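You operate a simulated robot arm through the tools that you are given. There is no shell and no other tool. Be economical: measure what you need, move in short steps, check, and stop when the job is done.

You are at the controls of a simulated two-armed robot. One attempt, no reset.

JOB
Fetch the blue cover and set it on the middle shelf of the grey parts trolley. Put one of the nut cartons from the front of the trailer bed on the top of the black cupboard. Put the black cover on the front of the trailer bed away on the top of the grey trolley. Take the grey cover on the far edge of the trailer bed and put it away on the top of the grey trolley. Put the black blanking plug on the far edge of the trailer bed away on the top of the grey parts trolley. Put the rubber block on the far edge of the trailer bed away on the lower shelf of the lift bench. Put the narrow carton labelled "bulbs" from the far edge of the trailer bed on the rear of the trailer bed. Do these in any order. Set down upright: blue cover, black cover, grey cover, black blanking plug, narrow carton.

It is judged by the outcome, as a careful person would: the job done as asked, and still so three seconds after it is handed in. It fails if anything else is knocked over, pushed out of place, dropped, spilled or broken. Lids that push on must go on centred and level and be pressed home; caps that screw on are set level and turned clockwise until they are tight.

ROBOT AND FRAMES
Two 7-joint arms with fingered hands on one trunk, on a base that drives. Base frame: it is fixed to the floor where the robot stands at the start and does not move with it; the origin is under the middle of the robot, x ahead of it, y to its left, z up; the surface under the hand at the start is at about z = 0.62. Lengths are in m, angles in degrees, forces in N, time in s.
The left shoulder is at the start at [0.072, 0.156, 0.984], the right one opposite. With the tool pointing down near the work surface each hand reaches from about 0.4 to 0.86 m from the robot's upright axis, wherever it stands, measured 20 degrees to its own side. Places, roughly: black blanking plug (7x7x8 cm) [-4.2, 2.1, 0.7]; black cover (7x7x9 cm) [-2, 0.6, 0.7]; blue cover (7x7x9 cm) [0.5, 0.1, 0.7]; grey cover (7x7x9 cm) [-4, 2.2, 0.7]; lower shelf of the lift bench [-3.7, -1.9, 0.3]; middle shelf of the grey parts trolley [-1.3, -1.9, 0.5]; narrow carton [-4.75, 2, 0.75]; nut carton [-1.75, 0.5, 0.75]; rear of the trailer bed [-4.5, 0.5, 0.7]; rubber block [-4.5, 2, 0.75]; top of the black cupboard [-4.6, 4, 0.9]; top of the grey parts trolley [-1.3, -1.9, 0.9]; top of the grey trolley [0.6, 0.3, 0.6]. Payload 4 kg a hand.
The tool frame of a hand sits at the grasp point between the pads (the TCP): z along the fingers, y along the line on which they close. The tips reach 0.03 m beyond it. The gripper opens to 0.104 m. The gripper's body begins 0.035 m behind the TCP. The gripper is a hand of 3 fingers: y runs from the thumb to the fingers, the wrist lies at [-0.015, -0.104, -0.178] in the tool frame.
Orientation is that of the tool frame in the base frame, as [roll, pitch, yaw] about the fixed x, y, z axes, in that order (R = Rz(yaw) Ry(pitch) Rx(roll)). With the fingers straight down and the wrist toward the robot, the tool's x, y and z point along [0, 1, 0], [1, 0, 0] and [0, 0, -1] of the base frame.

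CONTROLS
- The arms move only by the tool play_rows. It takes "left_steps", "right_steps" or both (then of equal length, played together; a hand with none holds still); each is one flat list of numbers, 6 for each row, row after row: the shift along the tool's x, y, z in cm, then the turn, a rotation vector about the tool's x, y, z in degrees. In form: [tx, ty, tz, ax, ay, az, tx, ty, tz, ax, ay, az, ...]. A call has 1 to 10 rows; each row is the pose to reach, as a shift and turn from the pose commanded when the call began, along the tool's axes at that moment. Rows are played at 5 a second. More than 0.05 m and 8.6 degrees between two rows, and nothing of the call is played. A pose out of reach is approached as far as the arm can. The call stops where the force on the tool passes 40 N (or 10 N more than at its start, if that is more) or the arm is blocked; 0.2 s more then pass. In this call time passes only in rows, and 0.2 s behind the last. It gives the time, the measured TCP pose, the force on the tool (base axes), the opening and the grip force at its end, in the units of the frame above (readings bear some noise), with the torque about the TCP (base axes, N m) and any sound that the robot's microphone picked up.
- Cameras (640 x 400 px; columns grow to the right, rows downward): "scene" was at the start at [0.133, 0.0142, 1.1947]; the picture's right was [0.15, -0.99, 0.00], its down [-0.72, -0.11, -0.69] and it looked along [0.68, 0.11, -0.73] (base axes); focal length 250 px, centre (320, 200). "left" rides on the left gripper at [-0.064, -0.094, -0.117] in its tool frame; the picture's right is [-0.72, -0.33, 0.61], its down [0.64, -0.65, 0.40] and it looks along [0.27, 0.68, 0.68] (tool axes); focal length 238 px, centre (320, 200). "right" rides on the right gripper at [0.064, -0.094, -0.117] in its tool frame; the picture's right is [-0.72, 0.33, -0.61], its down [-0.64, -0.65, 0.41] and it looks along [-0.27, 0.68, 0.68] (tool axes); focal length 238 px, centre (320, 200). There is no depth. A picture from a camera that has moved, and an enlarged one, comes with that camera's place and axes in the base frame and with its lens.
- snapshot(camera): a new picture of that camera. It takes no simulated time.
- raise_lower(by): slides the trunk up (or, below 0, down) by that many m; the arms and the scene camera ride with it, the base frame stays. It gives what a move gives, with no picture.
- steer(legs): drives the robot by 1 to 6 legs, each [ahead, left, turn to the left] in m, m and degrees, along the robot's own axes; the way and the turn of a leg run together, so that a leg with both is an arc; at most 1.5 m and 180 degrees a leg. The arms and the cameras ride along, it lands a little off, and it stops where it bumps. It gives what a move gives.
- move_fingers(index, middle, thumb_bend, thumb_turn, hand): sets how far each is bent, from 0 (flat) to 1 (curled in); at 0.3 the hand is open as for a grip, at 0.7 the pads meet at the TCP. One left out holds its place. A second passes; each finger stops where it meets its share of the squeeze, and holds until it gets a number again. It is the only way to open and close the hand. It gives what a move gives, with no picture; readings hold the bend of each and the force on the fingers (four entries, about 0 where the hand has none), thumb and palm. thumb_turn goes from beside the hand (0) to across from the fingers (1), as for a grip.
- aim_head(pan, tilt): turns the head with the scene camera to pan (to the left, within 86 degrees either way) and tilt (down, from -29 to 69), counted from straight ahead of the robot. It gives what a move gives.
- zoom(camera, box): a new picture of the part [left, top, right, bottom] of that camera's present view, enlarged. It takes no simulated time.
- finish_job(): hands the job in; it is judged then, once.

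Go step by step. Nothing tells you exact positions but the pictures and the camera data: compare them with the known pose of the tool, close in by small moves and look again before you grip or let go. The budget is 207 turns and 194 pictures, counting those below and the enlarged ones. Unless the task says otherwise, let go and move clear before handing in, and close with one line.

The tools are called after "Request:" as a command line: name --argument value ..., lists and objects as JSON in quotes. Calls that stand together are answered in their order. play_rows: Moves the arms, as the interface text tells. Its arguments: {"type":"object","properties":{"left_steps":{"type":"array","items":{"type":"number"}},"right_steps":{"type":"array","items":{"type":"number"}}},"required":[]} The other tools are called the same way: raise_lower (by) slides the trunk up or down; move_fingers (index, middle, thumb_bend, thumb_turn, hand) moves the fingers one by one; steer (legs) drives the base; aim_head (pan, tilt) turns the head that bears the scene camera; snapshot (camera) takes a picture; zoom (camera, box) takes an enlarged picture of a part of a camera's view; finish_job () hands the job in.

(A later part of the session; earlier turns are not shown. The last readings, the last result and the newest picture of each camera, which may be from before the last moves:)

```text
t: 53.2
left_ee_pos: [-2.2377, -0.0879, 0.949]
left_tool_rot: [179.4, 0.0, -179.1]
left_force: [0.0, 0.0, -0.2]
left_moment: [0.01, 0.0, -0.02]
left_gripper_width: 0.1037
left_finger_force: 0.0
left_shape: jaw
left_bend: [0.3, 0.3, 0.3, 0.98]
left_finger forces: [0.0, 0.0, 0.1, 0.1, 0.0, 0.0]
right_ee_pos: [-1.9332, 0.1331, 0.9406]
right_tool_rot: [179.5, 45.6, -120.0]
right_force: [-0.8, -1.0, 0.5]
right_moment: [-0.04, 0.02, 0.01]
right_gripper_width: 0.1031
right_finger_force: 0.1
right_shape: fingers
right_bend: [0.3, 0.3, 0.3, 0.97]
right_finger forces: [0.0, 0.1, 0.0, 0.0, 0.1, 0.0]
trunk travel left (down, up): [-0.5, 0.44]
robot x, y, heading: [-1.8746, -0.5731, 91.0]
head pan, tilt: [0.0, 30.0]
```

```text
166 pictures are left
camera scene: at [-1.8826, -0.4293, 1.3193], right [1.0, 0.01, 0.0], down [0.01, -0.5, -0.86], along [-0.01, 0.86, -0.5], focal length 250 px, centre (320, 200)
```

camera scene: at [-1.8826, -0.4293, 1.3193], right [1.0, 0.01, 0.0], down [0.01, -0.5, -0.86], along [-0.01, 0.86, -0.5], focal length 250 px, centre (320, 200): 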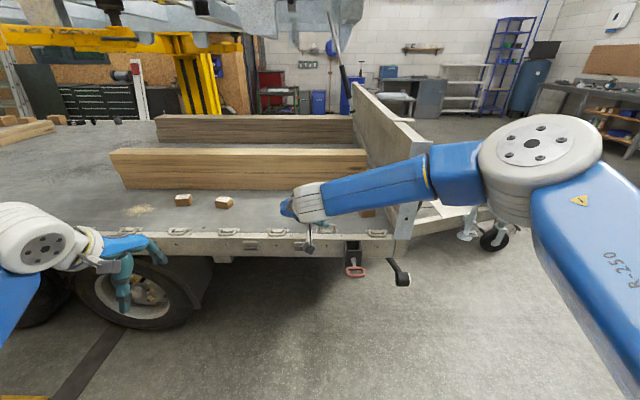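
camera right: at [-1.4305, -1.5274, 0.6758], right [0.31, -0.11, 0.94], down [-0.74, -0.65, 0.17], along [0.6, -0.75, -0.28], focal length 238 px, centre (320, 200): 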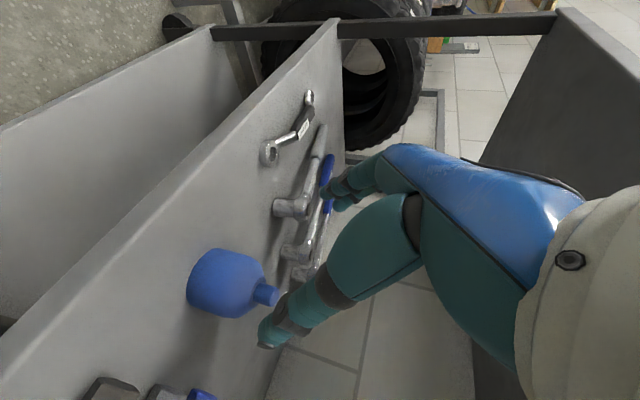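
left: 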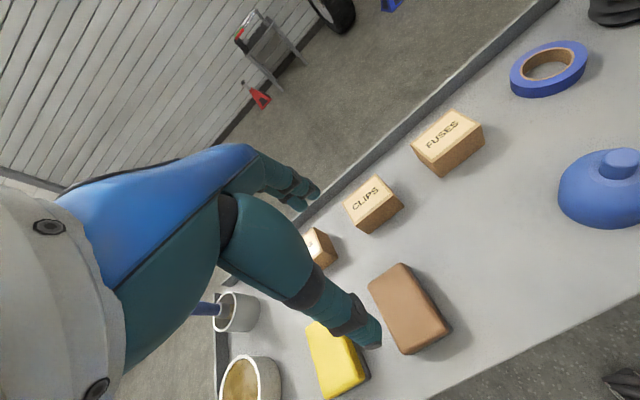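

The trailer bed is ahead, with small cartons along its near side; my right arm hides the front-end items. I'll swing the right arm aside and zoom in.

Request:
play_rows --right_steps '[0, 0, -4, 0, 0, 0, 0, 0, -8, 0, 0, 0, 0, 0, -12, 0, 0, 0, 0, -4, -14, 0, 0, 0, 0, -8, -16, 0, 0, 0, 0, -12, -18, 0, 0, 0, 0, -16, -20, 0, 0, 0]'

Request:
snapshot --camera "scene"

Request:
zoom --camera "scene" --box '[160, 160, 400, 310]'

```text
t: 54.8
left_ee_pos: [-2.2363, -0.0876, 0.9494]
left_tool_rot: [179.5, 0.0, -179.1]
left_force: [-0.8, 0.3, -1.3]
left_moment: [0.01, 0.01, -0.02]
left_gripper_width: 0.1038
left_finger_force: 0.0
left_shape: jaw
left_bend: [0.3, 0.3, 0.3, 0.98]
left_finger forces: [0.0, 0.1, 0.0, 0.1, 0.0, 0.0]
right_ee_pos: [-1.8608, -0.0713, 1.0816]
right_tool_rot: [179.4, 45.6, -120.0]
right_force: [0.8, -0.4, -0.2]
right_moment: [0.01, 0.0, 0.02]
right_gripper_width: 0.1031
right_finger_force: 0.1
right_shape: fingers
right_bend: [0.3, 0.3, 0.3, 0.97]
right_finger forces: [0.0, 0.0, 0.0, 0.0, 0.0, 0.1]
trunk travel left (down, up): [-0.5, 0.44]
robot x, y, heading: [-1.8809, -0.5711, 91.0]
head pan, tilt: [0.0, 30.0]
```

```text
165 pictures are left
camera scene: at [-1.8803, -0.4317, 1.3196], right [1.0, 0.02, 0.0], down [0.01, -0.5, -0.87], along [-0.01, 0.87, -0.5], focal length 250 px, centre (320, 200)
```

scene: 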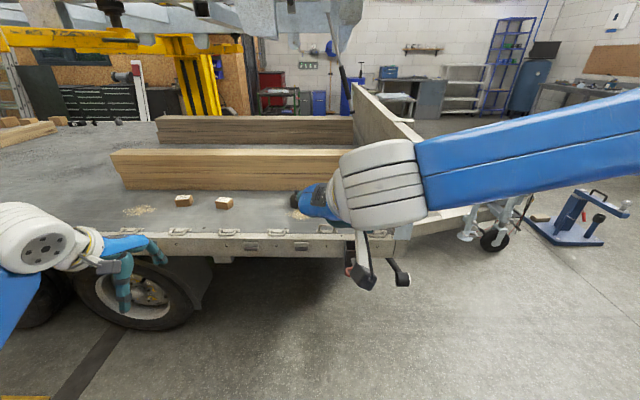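

```text
2.67 times, centred on (280, 235) of scene
camera zoom: at [-1.8803, -0.4317, 1.3196], right [1.0, 0.02, 0.0], down [0.01, -0.5, -0.87], along [-0.01, 0.87, -0.5], focal length 665 px, centre (427, 107)
```

zoom: 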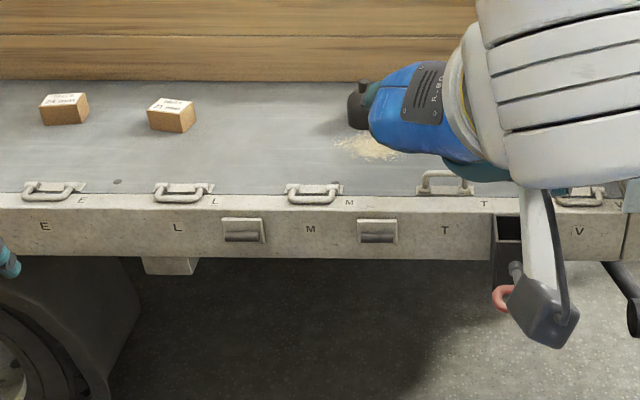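

The black cover is just visible beside the right wrist, and two cartons stand at about (-2.4, 0.6). I'll drive closer and read labels with the left camera.

Request:
steer --legs '[[0.38, 0.1, 0]]'

Request:
snapshot --camera "left"

Request:
snapshot --camera "right"

Request:
aim_head --pan 0 --tilt 50

Request:
snapshot --camera "scene"

```text
t: 57.2
left_ee_pos: [-2.3392, 0.2936, 0.95]
left_tool_rot: [179.5, -0.1, -179.2]
left_force: [-0.2, 0.3, 0.0]
left_moment: [0.0, 0.03, -0.05]
left_gripper_width: 0.1038
left_finger_force: 0.1
left_shape: jaw
left_bend: [0.3, 0.3, 0.3, 0.98]
left_finger forces: [0.1, 0.1, 0.1, 0.0, 0.0, 0.0]
right_ee_pos: [-1.9657, 0.3089, 1.0813]
right_tool_rot: [179.5, 45.5, -120.0]
right_force: [0.6, 0.2, 0.7]
right_moment: [-0.05, 0.0, 0.0]
right_gripper_width: 0.1028
right_finger_force: 0.0
right_shape: fingers
right_bend: [0.3, 0.3, 0.3, 0.97]
right_finger forces: [0.1, 0.0, 0.1, 0.1, 0.1, 0.0]
trunk travel left (down, up): [-0.5, 0.44]
robot x, y, heading: [-1.9818, -0.1944, 90.9]
head pan, tilt: [0.0, 30.0]
```

```text
163 pictures are left
camera left: at [-2.2742, 0.2, 1.0663], right [0.72, -0.31, -0.62], down [-0.63, -0.66, -0.41], along [-0.28, 0.69, -0.67], focal length 238 px, centre (320, 200)
```

left: 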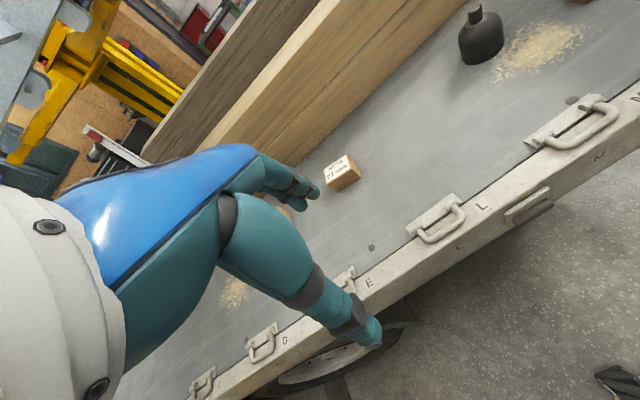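

```text
162 pictures are left
camera right: at [-1.9473, 0.1505, 1.1171], right [-0.24, 0.22, 0.95], down [0.93, 0.32, 0.17], along [-0.26, 0.92, -0.28], focal length 238 px, centre (320, 200)
```

right: 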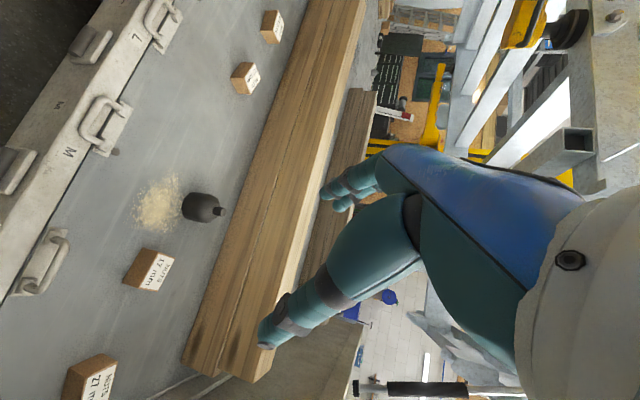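

```text
t: 58.1
left_ee_pos: [-2.34, 0.2921, 0.9494]
left_tool_rot: [179.4, 0.0, -179.3]
left_force: [-0.7, 0.6, -0.3]
left_moment: [0.03, 0.0, 0.03]
left_gripper_width: 0.1038
left_finger_force: 0.1
left_shape: jaw
left_bend: [0.3, 0.3, 0.3, 0.98]
left_finger forces: [0.0, 0.0, 0.0, 0.1, 0.0, 0.0]
right_ee_pos: [-1.9666, 0.308, 1.0824]
right_tool_rot: [179.4, 45.4, -120.0]
right_force: [0.3, -0.3, -0.3]
right_moment: [0.03, 0.01, 0.01]
right_gripper_width: 0.1032
right_finger_force: 0.1
right_shape: fingers
right_bend: [0.3, 0.3, 0.3, 0.97]
right_finger forces: [0.1, 0.0, 0.0, 0.0, 0.0, 0.0]
trunk travel left (down, up): [-0.5, 0.44]
robot x, y, heading: [-1.9809, -0.1935, 91.0]
head pan, tilt: [0.0, 50.0]
```

```text
161 pictures are left
camera scene: at [-1.985, -0.0629, 1.2899], right [1.0, 0.01, 0.0], down [0.01, -0.77, -0.64], along [-0.01, 0.64, -0.77], focal length 250 px, centre (320, 200)
```

scene: 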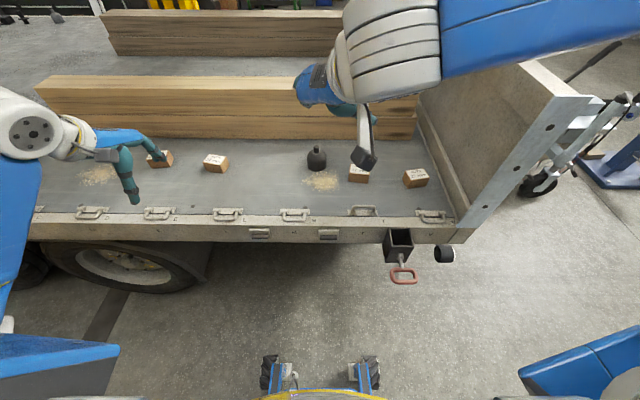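

The cartons are all nut cartons; the "21 mm" one at about (-2.34, 0.55, 0.74) is right by the left hand. I'll zoom to get its shape and yaw.

Request:
zoom --camera "left" --box '[280, 120, 408, 200]'

Request:
zoom --camera "scene" --box '[140, 110, 300, 210]'

```text
5.00 times, centred on (344, 160) of left
camera zoom: at [-2.2754, 0.1995, 1.0661], right [0.72, -0.31, -0.62], down [-0.63, -0.66, -0.41], along [-0.28, 0.69, -0.67], focal length 1192 px, centre (200, 400)
```

zoom: 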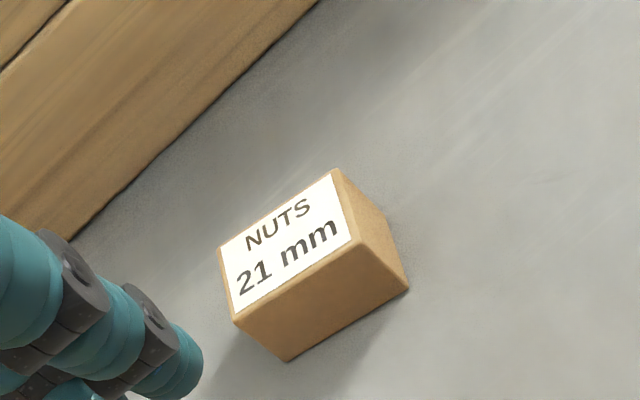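

```text
4.00 times, centred on (220, 160) of scene
camera zoom: at [-1.985, -0.0629, 1.2899], right [1.0, 0.01, 0.0], down [0.01, -0.77, -0.64], along [-0.01, 0.64, -0.77], focal length 998 px, centre (720, 360)
```

zoom: 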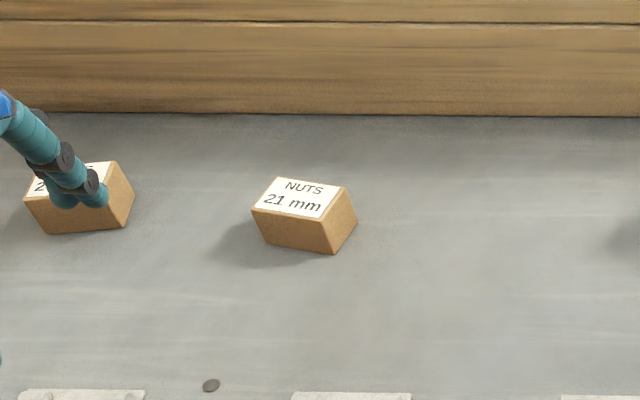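

The carton is about 6.5 × 4 × 4 cm, centred near (-2.338, 0.558) with a yaw of about -13°. I'll nudge the base forward and bring the left hand above it, turned to match.

Request:
steer --legs '[[0.12, 0, 0]]'

Request:
play_rows --left_steps '[-0.1, 3.6, 3, 0, 0, 3.5, -0.3, 7.2, 6, 0, 0, 7, -0.4, 11, 9, 0, 0, 10.5, -0.6, 14.5, 12, 0, 0, 14]'

Request:
snapshot --camera "left"

Request:
zoom --camera "scene" --box '[140, 110, 300, 210]'

```text
t: 59.3
left_ee_pos: [-2.3422, 0.4108, 0.9496]
left_tool_rot: [179.5, 0.1, -179.2]
left_force: [-0.9, 0.8, 0.7]
left_moment: [-0.01, -0.01, -0.01]
left_gripper_width: 0.1035
left_finger_force: 0.0
left_shape: jaw
left_bend: [0.3, 0.3, 0.3, 0.98]
left_finger forces: [0.0, 0.0, 0.0, 0.0, 0.1, 0.0]
right_ee_pos: [-1.9688, 0.4262, 1.0809]
right_tool_rot: [179.5, 45.6, -119.9]
right_force: [-0.3, 0.3, 0.6]
right_moment: [0.01, -0.02, -0.03]
right_gripper_width: 0.1029
right_finger_force: 0.0
right_shape: fingers
right_bend: [0.3, 0.3, 0.3, 0.97]
right_finger forces: [0.0, 0.0, 0.1, 0.0, 0.0, 0.1]
trunk travel left (down, up): [-0.5, 0.44]
robot x, y, heading: [-1.9855, -0.0734, 90.8]
head pan, tilt: [0.0, 50.0]
```

```text
t: 60.3
left_ee_pos: [-2.3403, 0.5597, 0.8307]
left_tool_rot: [179.5, -0.2, 166.8]
left_force: [0.3, 0.5, -0.5]
left_moment: [0.02, 0.05, -0.01]
left_gripper_width: 0.1038
left_finger_force: 0.1
left_shape: jaw
left_bend: [0.3, 0.3, 0.3, 0.98]
left_finger forces: [0.1, 0.1, 0.0, 0.0, 0.1, 0.0]
right_ee_pos: [-1.9681, 0.4263, 1.0821]
right_tool_rot: [179.5, 45.5, -119.9]
right_force: [-0.6, 0.2, -0.3]
right_moment: [-0.01, -0.01, 0.02]
right_gripper_width: 0.1031
right_finger_force: 0.0
right_shape: fingers
right_bend: [0.3, 0.3, 0.3, 0.97]
right_finger forces: [0.1, 0.0, 0.1, 0.0, 0.0, 0.0]
trunk travel left (down, up): [-0.5, 0.44]
robot x, y, heading: [-1.986, -0.0756, 91.0]
head pan, tilt: [0.0, 50.0]
```

```text
158 pictures are left
camera left: at [-2.3003, 0.4531, 0.9462], right [0.63, -0.47, -0.62], down [-0.77, -0.49, -0.41], along [-0.11, 0.73, -0.67], focal length 238 px, centre (320, 200)
```

left: 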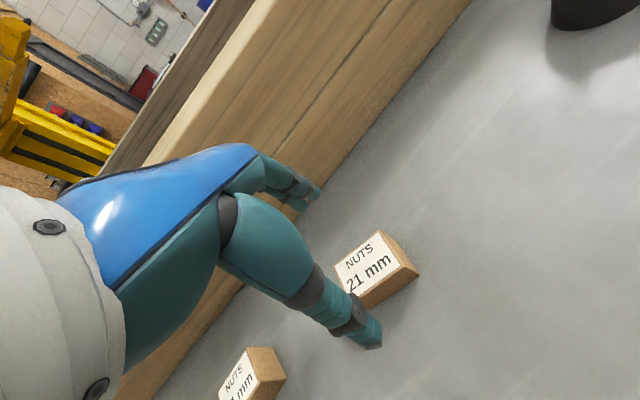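

```text
4.00 times, centred on (220, 160) of scene
camera zoom: at [-1.9868, 0.0578, 1.2897], right [1.0, 0.02, 0.0], down [0.01, -0.77, -0.64], along [-0.01, 0.64, -0.77], focal length 998 px, centre (720, 360)
```

zoom: 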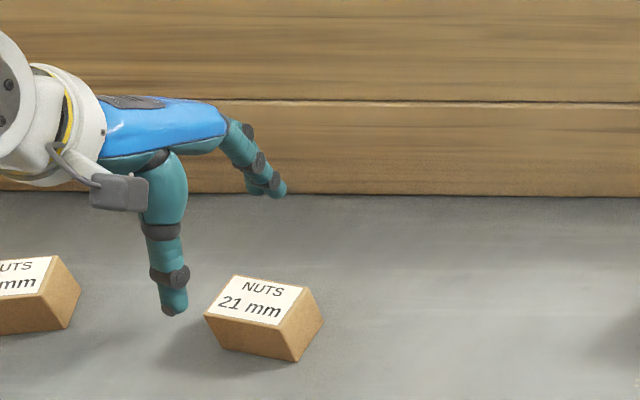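

Both cameras agree on the carton at about (-2.34, 0.565), and the hand is over it. I'll descend straight down.

Request:
play_rows --left_steps '[0, 0.4, 3, 0, 0, 0, 0, 0.4, 6, 0, 0, 0, 0, 0.4, 8, 0, 0, 0, 0, 0.4, 8.7, 0, 0, 0]'

Request:
snapshot --camera "left"

Request:
zoom --camera "scene" --box '[140, 110, 300, 210]'

```text
t: 61.3
left_ee_pos: [-2.3369, 0.562, 0.7447]
left_tool_rot: [179.4, -0.2, 166.8]
left_force: [-0.3, 0.2, 0.3]
left_moment: [-0.01, 0.03, -0.02]
left_gripper_width: 0.1036
left_finger_force: 0.0
left_shape: jaw
left_bend: [0.3, 0.3, 0.3, 0.98]
left_finger forces: [0.0, 0.0, 0.0, 0.1, 0.0, 0.1]
right_ee_pos: [-1.9698, 0.4264, 1.0824]
right_tool_rot: [179.4, 45.6, -120.0]
right_force: [-0.1, 0.8, -0.1]
right_moment: [0.02, 0.01, 0.0]
right_gripper_width: 0.1031
right_finger_force: 0.0
right_shape: fingers
right_bend: [0.3, 0.3, 0.3, 0.97]
right_finger forces: [0.1, 0.1, 0.1, 0.0, 0.0, 0.0]
trunk travel left (down, up): [-0.5, 0.44]
robot x, y, heading: [-1.9839, -0.079, 91.2]
head pan, tilt: [0.0, 50.0]
```

```text
156 pictures are left
camera left: at [-2.2975, 0.4548, 0.8608], right [0.63, -0.47, -0.62], down [-0.77, -0.49, -0.41], along [-0.11, 0.73, -0.67], focal length 238 px, centre (320, 200)
```

left: 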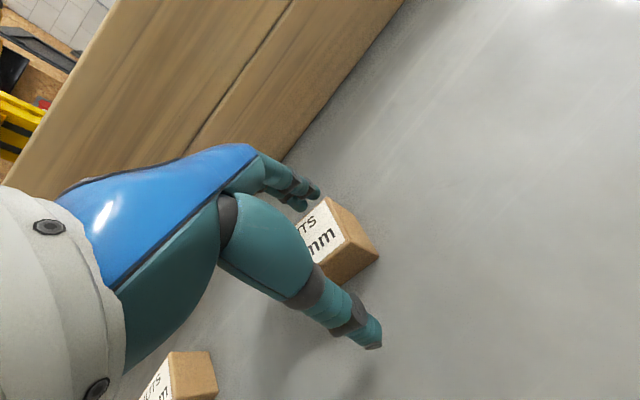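

```text
4.00 times, centred on (220, 160) of scene
camera zoom: at [-1.987, 0.0566, 1.2898], right [1.0, 0.02, 0.0], down [0.01, -0.77, -0.64], along [-0.01, 0.64, -0.77], focal length 998 px, centre (720, 360)
```

zoom: 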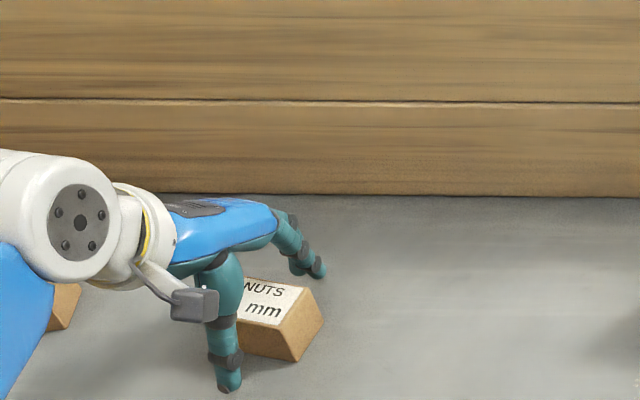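

The carton lies between thumb and fingers. I'll lower another 6 mm and close.

Request:
play_rows --left_steps '[0, 0.2, 0.3, 0, 0, 0, 0, 0.2, 0.6, 0, 0, 0]'

Request:
move_fingers --hand "left" --index 0.75 --middle 0.75 --thumb_bend 0.75

Request:
snapshot --camera "left"

```text
t: 61.9
left_ee_pos: [-2.3376, 0.5628, 0.7384]
left_tool_rot: [179.5, -0.1, 166.9]
left_force: [0.0, -0.5, -0.2]
left_moment: [0.0, 0.0, -0.01]
left_gripper_width: 0.1037
left_finger_force: 0.1
left_shape: jaw
left_bend: [0.3, 0.3, 0.3, 0.98]
left_finger forces: [0.0, 0.1, 0.0, 0.0, 0.1, 0.0]
right_ee_pos: [-1.9686, 0.4261, 1.0818]
right_tool_rot: [179.3, 45.6, -120.0]
right_force: [-0.4, 0.3, 0.6]
right_moment: [0.0, 0.01, 0.01]
right_gripper_width: 0.103
right_finger_force: 0.1
right_shape: fingers
right_bend: [0.3, 0.3, 0.3, 0.97]
right_finger forces: [0.1, 0.1, 0.0, 0.1, 0.0, 0.0]
trunk travel left (down, up): [-0.5, 0.44]
robot x, y, heading: [-1.9816, -0.0707, 90.9]
head pan, tilt: [0.0, 50.0]
```

```text
t: 62.9
left_ee_pos: [-2.3376, 0.564, 0.7382]
left_tool_rot: [179.5, -0.1, 166.9]
left_force: [1.0, 0.7, 0.2]
left_moment: [0.08, 0.0, -0.02]
left_gripper_width: 0.0397
left_finger_force: 19.4
left_shape: fingers
left_bend: [0.59, 0.61, 0.55, 0.96]
left_finger forces: [9.9, 9.6, 0.1, 0.0, 18.9, 0.0]
right_ee_pos: [-1.9693, 0.4263, 1.082]
right_tool_rot: [179.4, 45.7, -120.0]
right_force: [0.4, 0.8, 0.4]
right_moment: [-0.03, 0.02, 0.01]
right_gripper_width: 0.1028
right_finger_force: 0.0
right_shape: fingers
right_bend: [0.3, 0.3, 0.3, 0.97]
right_finger forces: [0.1, 0.0, 0.0, 0.0, 0.0, 0.0]
trunk travel left (down, up): [-0.5, 0.44]
robot x, y, heading: [-1.9812, -0.0769, 90.8]
head pan, tilt: [0.0, 50.0]
```

```text
154 pictures are left
camera left: at [-2.2975, 0.4567, 0.8549], right [0.63, -0.47, -0.62], down [-0.77, -0.49, -0.41], along [-0.11, 0.73, -0.67], focal length 238 px, centre (320, 200)
```

left: 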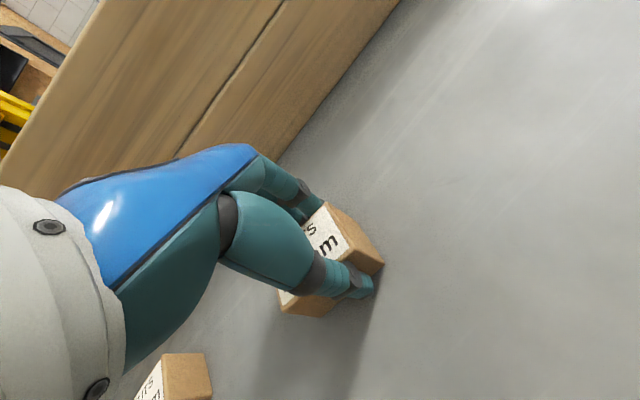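

The carton is gripped at 19 N. I'll lift it, then look left along the trailer and right for a route to the cupboard.

Request:
play_rows --left_steps '[0, 0, -4, 0, 0, 0, 0, 0, -8, 0, 0, 0, 0, 0, -12, 0, 0, 0, 0, 0, -16, 0, 0, 0, 0, 0, -20, 0, 0, 0]'

Request:
aim_head --pan 70 --tilt 10

Request:
snapshot --camera "scene"

Request:
snapshot --camera "left"

Request:
aim_head --pan 0 --tilt 5

Request:
snapshot --camera "scene"

```text
t: 64.1
left_ee_pos: [-2.337, 0.5629, 0.9399]
left_tool_rot: [179.5, 0.0, 166.9]
left_force: [-0.6, -0.8, -0.7]
left_moment: [0.01, -0.03, -0.01]
left_gripper_width: 0.0397
left_finger_force: 18.9
left_shape: fingers
left_bend: [0.59, 0.61, 0.55, 0.95]
left_finger forces: [9.9, 8.9, 0.0, 0.0, 18.7, 0.0]
right_ee_pos: [-1.9677, 0.425, 1.0826]
right_tool_rot: [179.5, 45.6, -119.9]
right_force: [-0.3, 0.1, 0.2]
right_moment: [-0.04, 0.01, 0.02]
right_gripper_width: 0.1029
right_finger_force: 0.1
right_shape: fingers
right_bend: [0.3, 0.3, 0.3, 0.97]
right_finger forces: [0.1, 0.0, 0.1, 0.0, 0.0, 0.1]
trunk travel left (down, up): [-0.5, 0.44]
robot x, y, heading: [-1.9894, -0.0753, 90.8]
head pan, tilt: [0.0, 50.0]
```

```text
t: 65.5
left_ee_pos: [-2.3381, 0.5618, 0.938]
left_tool_rot: [179.4, -0.2, 166.9]
left_force: [0.0, -0.6, -2.3]
left_moment: [0.05, -0.03, 0.01]
left_gripper_width: 0.0395
left_finger_force: 18.4
left_shape: fingers
left_bend: [0.59, 0.61, 0.55, 0.95]
left_finger forces: [9.9, 8.9, 0.0, 0.0, 18.7, 0.0]
right_ee_pos: [-1.969, 0.426, 1.0815]
right_tool_rot: [179.5, 45.5, -119.9]
right_force: [0.3, -0.6, 0.1]
right_moment: [-0.02, -0.02, 0.0]
right_gripper_width: 0.1028
right_finger_force: 0.2
right_shape: fingers
right_bend: [0.3, 0.3, 0.3, 0.97]
right_finger forces: [0.1, 0.0, 0.0, 0.1, 0.0, 0.0]
trunk travel left (down, up): [-0.5, 0.44]
robot x, y, heading: [-1.9823, -0.0736, 90.8]
head pan, tilt: [70.0, 10.0]
```

```text
153 pictures are left
camera scene: at [-2.0742, 0.0106, 1.3516], right [0.33, 0.94, 0.0], down [0.17, -0.06, -0.98], along [-0.93, 0.32, -0.18], focal length 250 px, centre (320, 200)
```

scene: 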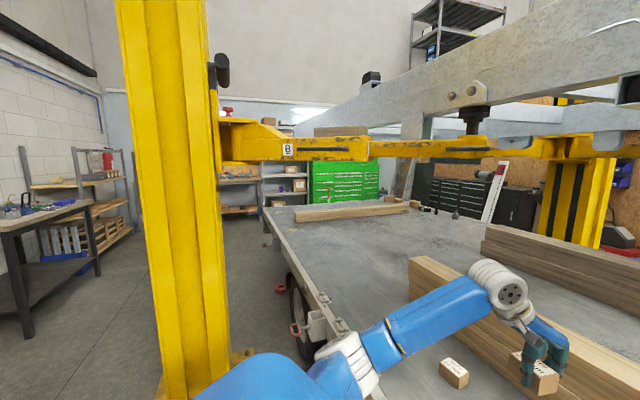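

```text
152 pictures are left
camera left: at [-2.2975, 0.4557, 1.0551], right [0.63, -0.47, -0.62], down [-0.77, -0.49, -0.41], along [-0.11, 0.73, -0.67], focal length 238 px, centre (320, 200)
```

left: 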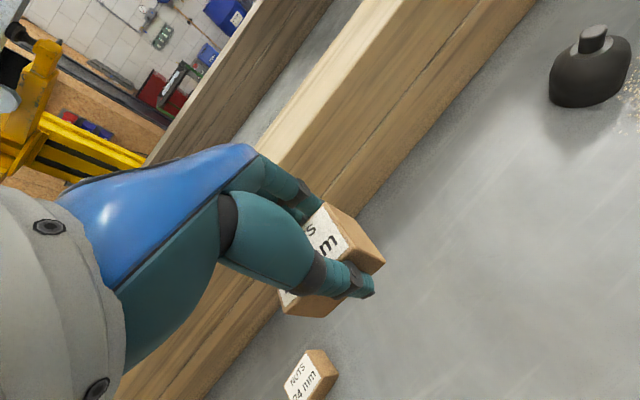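

```text
t: 66.9
left_ee_pos: [-2.3378, 0.5628, 0.9391]
left_tool_rot: [179.4, -0.1, 166.9]
left_force: [0.3, -0.3, -2.3]
left_moment: [0.05, -0.04, 0.03]
left_gripper_width: 0.0395
left_finger_force: 18.4
left_shape: fingers
left_bend: [0.59, 0.61, 0.55, 0.95]
left_finger forces: [9.9, 8.8, 0.1, 0.0, 18.8, 0.1]
right_ee_pos: [-1.9692, 0.4268, 1.0822]
right_tool_rot: [179.4, 45.6, -119.9]
right_force: [0.1, -0.1, -0.5]
right_moment: [-0.02, 0.01, 0.04]
right_gripper_width: 0.103
right_finger_force: 0.1
right_shape: fingers
right_bend: [0.3, 0.3, 0.3, 0.97]
right_finger forces: [0.1, 0.0, 0.0, 0.1, 0.1, 0.0]
trunk travel left (down, up): [-0.5, 0.44]
robot x, y, heading: [-1.9873, -0.0739, 90.9]
head pan, tilt: [0.0, 5.0]
```

```text
151 pictures are left
camera scene: at [-1.9878, 0.0719, 1.3596], right [1.0, 0.02, 0.0], down [0.0, -0.09, -1.0], along [-0.02, 1.0, -0.09], focal length 250 px, centre (320, 200)
```

scene: 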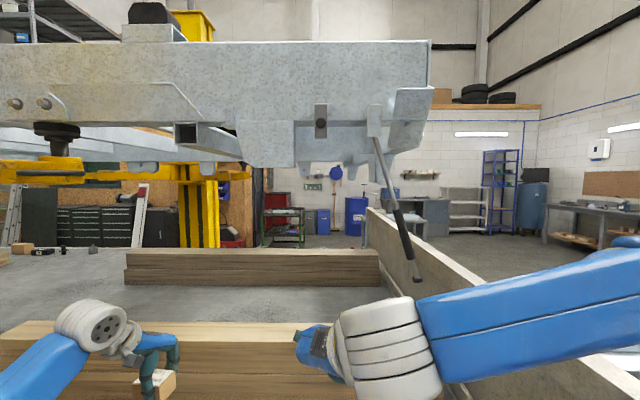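

The route to the cupboard goes behind the trailer's rear: the near lift post stands at about (-3.6, -0.3), so I need a narrow profile. I'll back away, extend the right arm to tuck its elbow in, turn to face -x and look.

Request:
steer --legs '[[-0.98, 0, 0], [0, 0, 89]]'

Request:
play_rows --right_steps '[-2.42, 2, 2.47, 0, 0, 0, -4.84, 4, 4.94, 0, 0, 0, -7.26, 6, 7.4, 0, 0, 0, -9.68, 8, 9.87, 0, 0, 0, -12.1, 10, 12.34, 0, 0, 0]'

Request:
aim_head --pan 0 --tilt 25

Request:
snapshot --camera "scene"

```text
t: 75.7
left_ee_pos: [-2.6117, -1.3738, 0.9395]
left_tool_rot: [179.5, -0.2, -104.2]
left_force: [-0.5, -0.9, -2.8]
left_moment: [0.0, 0.04, -0.01]
left_gripper_width: 0.0393
left_finger_force: 18.2
left_shape: fingers
left_bend: [0.59, 0.62, 0.55, 0.95]
left_finger forces: [9.6, 8.6, 0.0, 0.0, 18.1, 0.0]
right_ee_pos: [-2.4692, -1.0073, 1.0805]
right_tool_rot: [179.4, 45.5, -31.2]
right_force: [0.0, -0.2, -0.3]
right_moment: [0.01, -0.02, -0.01]
right_gripper_width: 0.103
right_finger_force: 0.0
right_shape: fingers
right_bend: [0.3, 0.3, 0.3, 0.97]
right_finger forces: [0.1, 0.1, 0.0, 0.0, 0.0, 0.0]
trunk travel left (down, up): [-0.5, 0.44]
robot x, y, heading: [-1.968, -1.036, 179.9]
head pan, tilt: [0.0, 5.0]
```

```text
t: 76.9
left_ee_pos: [-2.6109, -1.3736, 0.9396]
left_tool_rot: [179.3, -0.1, -104.2]
left_force: [0.2, 0.5, -2.5]
left_moment: [0.03, 0.02, -0.01]
left_gripper_width: 0.0394
left_finger_force: 17.9
left_shape: fingers
left_bend: [0.59, 0.62, 0.55, 0.95]
left_finger forces: [9.5, 8.6, 0.0, 0.0, 18.2, 0.1]
right_ee_pos: [-2.6667, -1.0069, 1.0829]
right_tool_rot: [179.4, 45.7, -31.0]
right_force: [0.3, 0.0, 0.3]
right_moment: [0.02, 0.01, 0.01]
right_gripper_width: 0.1029
right_finger_force: 0.0
right_shape: fingers
right_bend: [0.3, 0.3, 0.3, 0.97]
right_finger forces: [0.0, 0.1, 0.0, 0.1, 0.1, 0.0]
trunk travel left (down, up): [-0.5, 0.44]
robot x, y, heading: [-1.9657, -1.0338, 179.5]
head pan, tilt: [0.0, 5.0]
```

```text
t: 77.7
left_ee_pos: [-2.6107, -1.373, 0.9404]
left_tool_rot: [179.3, -0.2, -104.2]
left_force: [-0.7, -0.4, -2.4]
left_moment: [0.04, -0.02, 0.0]
left_gripper_width: 0.0394
left_finger_force: 18.3
left_shape: fingers
left_bend: [0.59, 0.62, 0.55, 0.95]
left_finger forces: [9.6, 8.7, 0.0, 0.0, 18.2, 0.1]
right_ee_pos: [-2.6661, -1.006, 1.0832]
right_tool_rot: [179.4, 45.5, -31.2]
right_force: [0.7, 1.3, -0.4]
right_moment: [-0.02, 0.0, -0.01]
right_gripper_width: 0.1033
right_finger_force: 0.1
right_shape: fingers
right_bend: [0.3, 0.3, 0.3, 0.97]
right_finger forces: [0.0, 0.1, 0.0, 0.0, 0.1, 0.0]
trunk travel left (down, up): [-0.5, 0.44]
robot x, y, heading: [-1.9695, -1.0329, 179.9]
head pan, tilt: [0.0, 25.0]
```

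```text
150 pictures are left
camera scene: at [-2.1137, -1.0336, 1.3273], right [0.0, 1.0, 0.0], down [0.42, 0.0, -0.91], along [-0.91, 0.0, -0.42], focal length 250 px, centre (320, 200)
```

scene: 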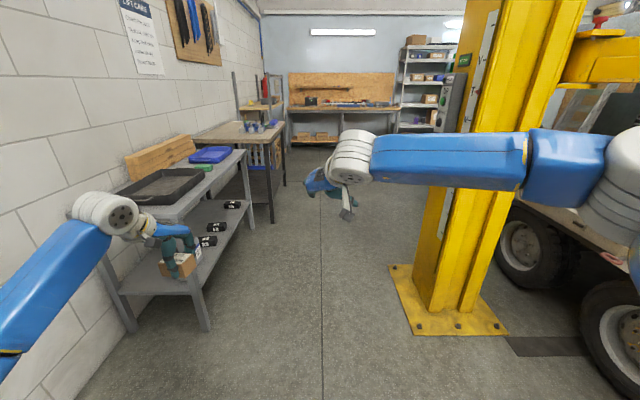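

The corridor between lift bench and post is about 1.2 m wide, so I can pass. I'll drive to behind the trailer, turn toward +y, and look.

Request:
steer --legs '[[1.5, 0.07, 0], [1.5, 0, 0], [0.95, 0, 0], [0, 0, -90]]'

Request:
snapshot --camera "scene"

```text
refused: leg 1 is longer than a leg can be; nothing moved
```

```text
149 pictures are left
camera scene: at [-2.1137, -1.0336, 1.3273], right [0.0, 1.0, 0.0], down [0.42, 0.0, -0.91], along [-0.91, 0.0, -0.42], focal length 250 px, centre (320, 200)
```

scene: 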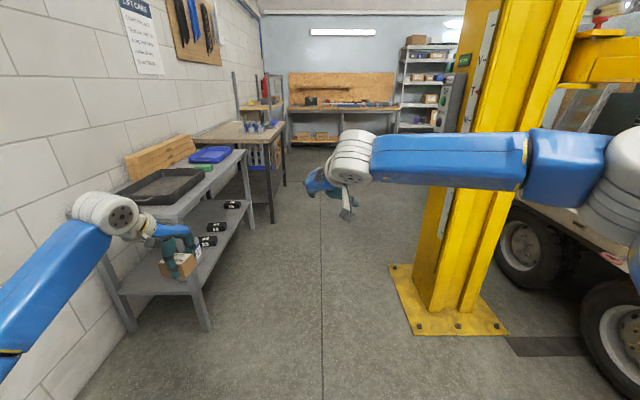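

The leg was a hair too long, so I'll shorten it.

Request:
steer --legs '[[1.4, 0.07, 0], [1.5, 0, 0], [1.05, 0, 0], [0, 0, -90]]'

Request:
snapshot --camera "scene"

```text
t: 89.7
left_ee_pos: [-5.106, -1.5041, 0.9243]
left_tool_rot: [179.0, 1.8, -102.8]
left_force: [3.5, 14.0, 2.4]
left_moment: [0.29, -0.07, 0.09]
left_gripper_width: 0.04
left_finger_force: 17.9
left_shape: fingers
left_bend: [0.6, 0.63, 0.55, 0.91]
left_finger forces: [8.8, 7.7, 0.0, 0.0, 19.7, 0.0]
right_ee_pos: [-5.1785, -1.1617, 1.0836]
right_tool_rot: [-179.5, 46.6, -27.2]
right_force: [-0.2, 0.8, -0.1]
right_moment: [-0.04, -0.06, 0.03]
right_gripper_width: 0.1032
right_finger_force: 0.1
right_shape: fingers
right_bend: [0.3, 0.3, 0.3, 0.98]
right_finger forces: [0.1, 0.1, 0.0, 0.0, 0.1, 0.0]
trunk travel left (down, up): [-0.5, 0.44]
robot x, y, heading: [-4.4894, -1.1232, -177.0]
head pan, tilt: [0.0, 25.0]
stopped in leg 2: the robot was blocked; the commanded pose is now the measured one
```

```text
148 pictures are left
camera scene: at [-4.6129, -1.0567, 1.3271], right [-0.05, 1.0, -0.06], down [0.41, -0.03, -0.91], along [-0.91, -0.07, -0.41], focal length 250 px, centre (320, 200)
```

scene: 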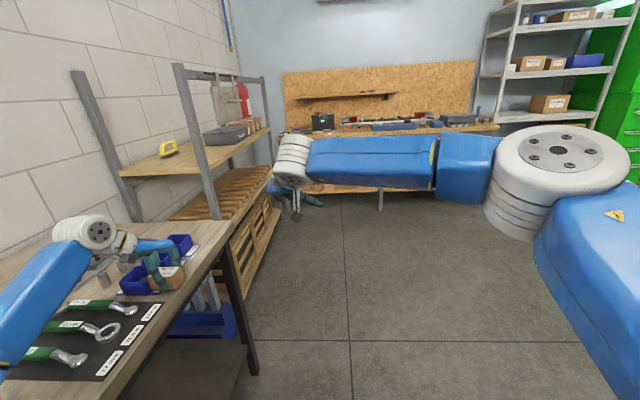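

The drive stopped: the left hand has touched something on the wooden bench. Let me look closely before moving.

Request:
snapshot --camera "left"

Request:
zoom --camera "scene" --box '[0, 190, 280, 365]'

```text
147 pictures are left
camera left: at [-4.9993, -1.4649, 1.0415], right [0.47, 0.65, -0.6], down [0.49, -0.75, -0.43], along [-0.73, -0.09, -0.67], focal length 238 px, centre (320, 200)
```

left: 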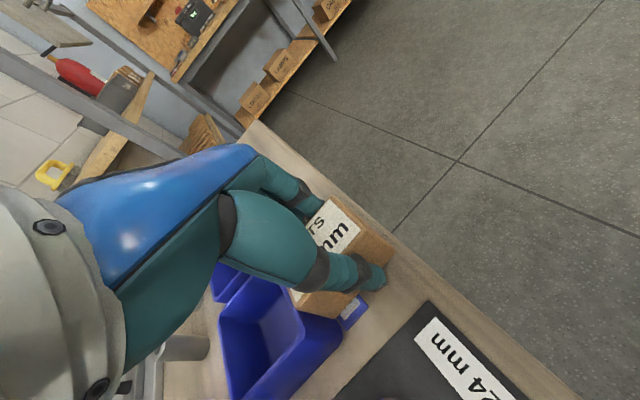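

```text
2.29 times, centred on (140, 278) of scene
camera zoom: at [-4.6129, -1.0567, 1.3271], right [-0.05, 1.0, -0.06], down [0.41, -0.03, -0.91], along [-0.91, -0.07, -0.41], focal length 570 px, centre (731, 23)
```

zoom: 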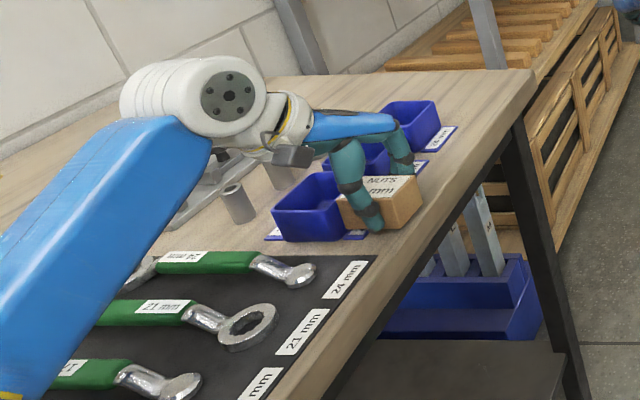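

The carton is leaning against a small blue bin on the bench. I'll ease it away toward +y, then lift clear.

Request:
play_rows --left_steps '[-0.8, 0, 0, 0, 0, 0, -1.6, 0, -0.3, 0, 0, 0, -2.5, 0, -3, 0, 0, 0, -3, 0, -6, 0, 0, 0, -3, 0, -9, 0, 0, 0, -3, 0, -12, 0, 0, 0]'

Request:
snapshot --camera "left"

Request:
zoom --camera "scene" --box '[0, 190, 280, 365]'

```text
t: 91.1
left_ee_pos: [-5.0719, -1.4737, 0.9536]
left_tool_rot: [-176.6, 11.5, -104.4]
left_force: [0.3, -0.4, -1.9]
left_moment: [0.02, 0.03, -0.01]
left_gripper_width: 0.0397
left_finger_force: 18.7
left_shape: fingers
left_bend: [0.6, 0.62, 0.54, 0.94]
left_finger forces: [9.2, 10.0, 0.0, 0.1, 18.7, 0.1]
right_ee_pos: [-5.16, -1.2075, 1.0877]
right_tool_rot: [-178.0, 46.9, -25.2]
right_force: [-0.2, 1.9, 0.3]
right_moment: [-0.06, -0.02, 0.05]
right_gripper_width: 0.1035
right_finger_force: 0.1
right_shape: fingers
right_bend: [0.3, 0.3, 0.3, 0.98]
right_finger forces: [0.1, 0.0, 0.0, 0.0, 0.0, 0.0]
trunk travel left (down, up): [-0.5, 0.44]
robot x, y, heading: [-4.4729, -1.1275, -175.9]
head pan, tilt: [0.0, 25.0]
stopped in row 6 (left hand): the arm was blocked; the commanded pose is now the measured one
```

```text
145 pictures are left
camera left: at [-4.9802, -1.457, 1.086], right [0.55, 0.71, -0.44], down [0.52, -0.7, -0.48], along [-0.65, 0.04, -0.76], focal length 238 px, centre (320, 200)
```

left: 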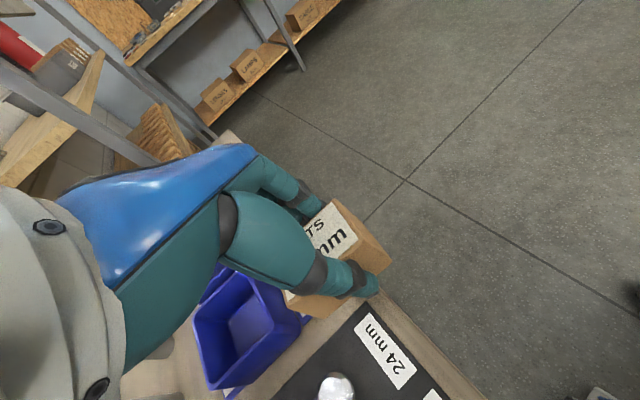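

```text
2.29 times, centred on (140, 278) of scene
camera zoom: at [-4.5939, -1.0775, 1.3329], right [-0.07, 1.0, -0.05], down [0.41, -0.01, -0.91], along [-0.91, -0.09, -0.4], focal length 570 px, centre (731, 23)
```

zoom: 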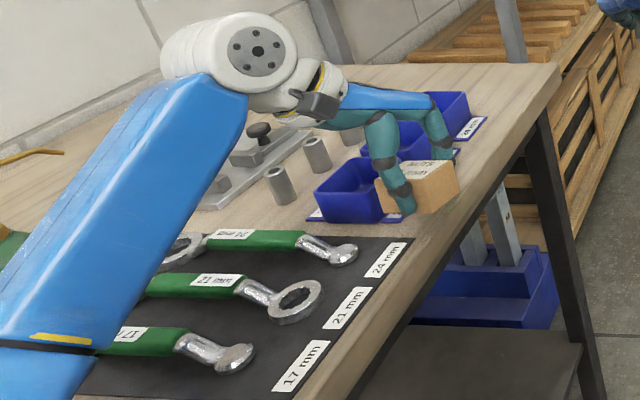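

The left arm is still pressing on something, and the robot is leaning slightly. I'll look left toward the elbow.

Request:
aim_head --pan 70 --tilt 40

Request:
snapshot --camera "scene"

Request:
aim_head --pan 30 --tilt 60

Request:
snapshot --camera "scene"

```text
t: 92.5
left_ee_pos: [-5.0732, -1.4728, 0.9552]
left_tool_rot: [-177.0, 11.1, -104.6]
left_force: [0.0, 0.5, -2.6]
left_moment: [-0.01, 0.02, 0.01]
left_gripper_width: 0.0396
left_finger_force: 19.2
left_shape: fingers
left_bend: [0.6, 0.62, 0.54, 0.94]
left_finger forces: [9.2, 10.0, 0.0, 0.0, 18.8, 0.0]
right_ee_pos: [-5.1581, -1.2076, 1.0857]
right_tool_rot: [-178.2, 47.1, -25.3]
right_force: [-0.7, 0.3, 0.9]
right_moment: [0.01, -0.02, -0.02]
right_gripper_width: 0.1032
right_finger_force: 0.1
right_shape: fingers
right_bend: [0.3, 0.3, 0.3, 0.98]
right_finger forces: [0.0, 0.0, 0.1, 0.0, 0.0, 0.1]
trunk travel left (down, up): [-0.5, 0.44]
robot x, y, heading: [-4.4771, -1.1295, -175.6]
head pan, tilt: [70.0, 40.0]
```

```text
143 pictures are left
camera scene: at [-4.5238, -1.1528, 1.3083], right [-0.96, 0.27, 0.0], down [0.16, 0.58, -0.8], along [-0.22, -0.77, -0.6], focal length 250 px, centre (320, 200)
```

scene: 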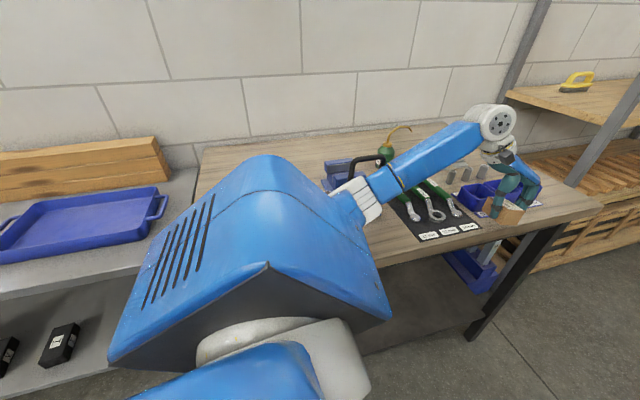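

```text
t: 93.5
left_ee_pos: [-5.0737, -1.4719, 0.9563]
left_tool_rot: [-177.0, 11.1, -104.6]
left_force: [-0.5, -0.8, -3.0]
left_moment: [0.0, 0.0, -0.01]
left_gripper_width: 0.0397
left_finger_force: 19.0
left_shape: fingers
left_bend: [0.6, 0.62, 0.54, 0.94]
left_finger forces: [9.2, 10.0, 0.0, 0.0, 18.7, 0.0]
right_ee_pos: [-5.158, -1.2074, 1.0849]
right_tool_rot: [-178.3, 47.1, -25.3]
right_force: [0.4, -0.1, 0.1]
right_moment: [0.04, -0.02, -0.01]
right_gripper_width: 0.1032
right_finger_force: 0.1
right_shape: fingers
right_bend: [0.3, 0.3, 0.3, 0.98]
right_finger forces: [0.1, 0.0, 0.0, 0.0, 0.1, 0.0]
trunk travel left (down, up): [-0.5, 0.44]
robot x, y, heading: [-4.4729, -1.1323, -176.1]
head pan, tilt: [30.0, 60.0]
```

```text
142 pictures are left
camera scene: at [-4.5566, -1.1099, 1.2799], right [-0.56, 0.83, -0.03], down [0.71, 0.46, -0.54], along [-0.43, -0.33, -0.84], focal length 250 px, centre (320, 200)
```

scene: 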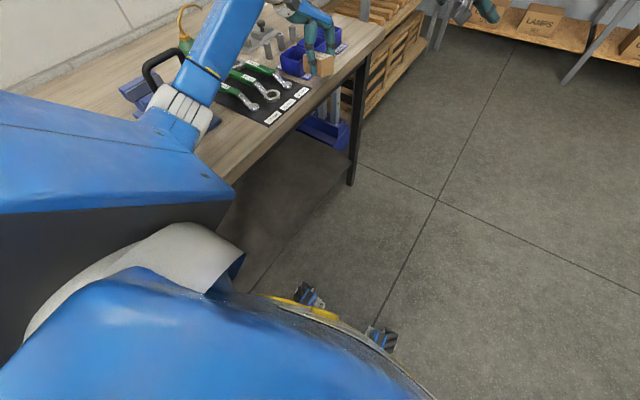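

The left forearm is next to a blue item with a black handle on the bench. Zooming in before freeing it.

Request:
zoom --camera "scene" --box '[90, 20, 290, 145]'

Request:
aim_head --pan 75 --tilt 35

Request:
zoom --camera "scene" --box '[240, 80, 480, 230]'

```text
3.20 times, centred on (190, 82) of scene
camera zoom: at [-4.5566, -1.1099, 1.2799], right [-0.56, 0.83, -0.03], down [0.71, 0.46, -0.54], along [-0.43, -0.33, -0.84], focal length 798 px, centre (736, 576)
```

zoom: 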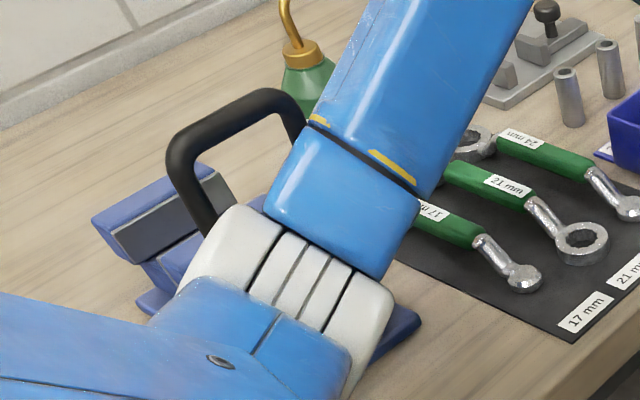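

```text
t: 94.7
left_ee_pos: [-5.0742, -1.4728, 0.9554]
left_tool_rot: [-177.0, 11.1, -104.6]
left_force: [-0.4, 0.5, -2.1]
left_moment: [0.0, -0.01, -0.01]
left_gripper_width: 0.0397
left_finger_force: 19.1
left_shape: fingers
left_bend: [0.6, 0.62, 0.54, 0.94]
left_finger forces: [9.3, 10.0, 0.1, 0.0, 18.8, 0.0]
right_ee_pos: [-5.1579, -1.2081, 1.0857]
right_tool_rot: [-178.3, 47.0, -25.2]
right_force: [0.4, 0.5, 0.2]
right_moment: [-0.02, -0.03, 0.02]
right_gripper_width: 0.1032
right_finger_force: 0.1
right_shape: fingers
right_bend: [0.3, 0.3, 0.3, 0.98]
right_finger forces: [0.0, 0.0, 0.0, 0.0, 0.0, 0.0]
trunk travel left (down, up): [-0.5, 0.44]
robot x, y, heading: [-4.4734, -1.1332, -175.9]
head pan, tilt: [75.0, 35.0]
```

```text
2.67 times, centred on (360, 155) of scene
camera zoom: at [-4.5177, -1.1571, 1.3159], right [-0.98, 0.19, 0.01], down [0.09, 0.52, -0.85], along [-0.16, -0.83, -0.53], focal length 665 px, centre (213, 320)
```

zoom: 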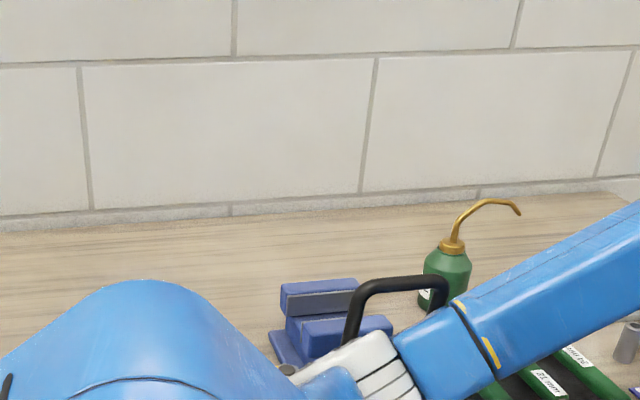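

The elbow has met the bench vise. Moving the base straight away from the bench, slightly backward, should free it.

Request:
steer --legs '[[-0.03, -0.22, 0]]'

Request:
aim_head --pan 60 --tilt 40

Request:
snapshot --camera "scene"

```text
t: 96.4
left_ee_pos: [-5.0783, -1.2745, 0.9339]
left_tool_rot: [-176.5, 13.0, -104.4]
left_force: [-0.4, 0.1, -2.6]
left_moment: [0.02, -0.01, -0.01]
left_gripper_width: 0.0397
left_finger_force: 18.9
left_shape: fingers
left_bend: [0.6, 0.62, 0.54, 0.94]
left_finger forces: [9.2, 9.8, 0.0, 0.0, 18.7, 0.0]
right_ee_pos: [-5.1653, -1.013, 1.0702]
right_tool_rot: [-174.7, 47.0, -22.1]
right_force: [-0.8, 1.3, 0.5]
right_moment: [0.0, 0.0, 0.0]
right_gripper_width: 0.1033
right_finger_force: 0.1
right_shape: fingers
right_bend: [0.3, 0.3, 0.3, 0.98]
right_finger forces: [0.0, 0.0, 0.0, 0.1, 0.0, 0.1]
trunk travel left (down, up): [-0.5, 0.44]
robot x, y, heading: [-4.4609, -0.9058, -175.5]
head pan, tilt: [75.0, 35.0]
```

```text
t: 97.2
left_ee_pos: [-5.0743, -1.2736, 0.9349]
left_tool_rot: [-176.5, 12.8, -104.5]
left_force: [-0.7, 0.3, -2.0]
left_moment: [0.03, 0.01, -0.01]
left_gripper_width: 0.0396
left_finger_force: 18.5
left_shape: fingers
left_bend: [0.6, 0.62, 0.54, 0.94]
left_finger forces: [9.2, 9.7, 0.1, 0.0, 18.6, 0.0]
right_ee_pos: [-5.1634, -1.0124, 1.0724]
right_tool_rot: [-174.7, 47.2, -22.2]
right_force: [-0.5, 1.2, 0.1]
right_moment: [-0.01, 0.0, -0.01]
right_gripper_width: 0.1031
right_finger_force: 0.1
right_shape: fingers
right_bend: [0.3, 0.3, 0.3, 0.98]
right_finger forces: [0.1, 0.0, 0.0, 0.0, 0.1, 0.1]
trunk travel left (down, up): [-0.5, 0.44]
robot x, y, heading: [-4.4624, -0.9083, -175.9]
head pan, tilt: [60.0, 40.0]
```

```text
139 pictures are left
camera scene: at [-4.5512, -0.9899, 1.3039], right [-0.9, 0.43, 0.0], down [0.28, 0.58, -0.76], along [-0.33, -0.69, -0.65], focal length 250 px, centre (320, 200)
```

scene: 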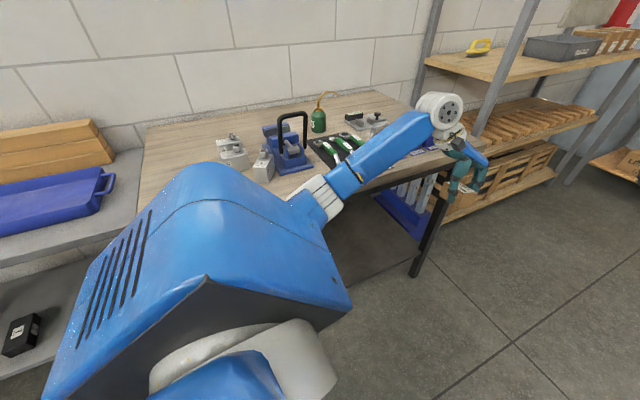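

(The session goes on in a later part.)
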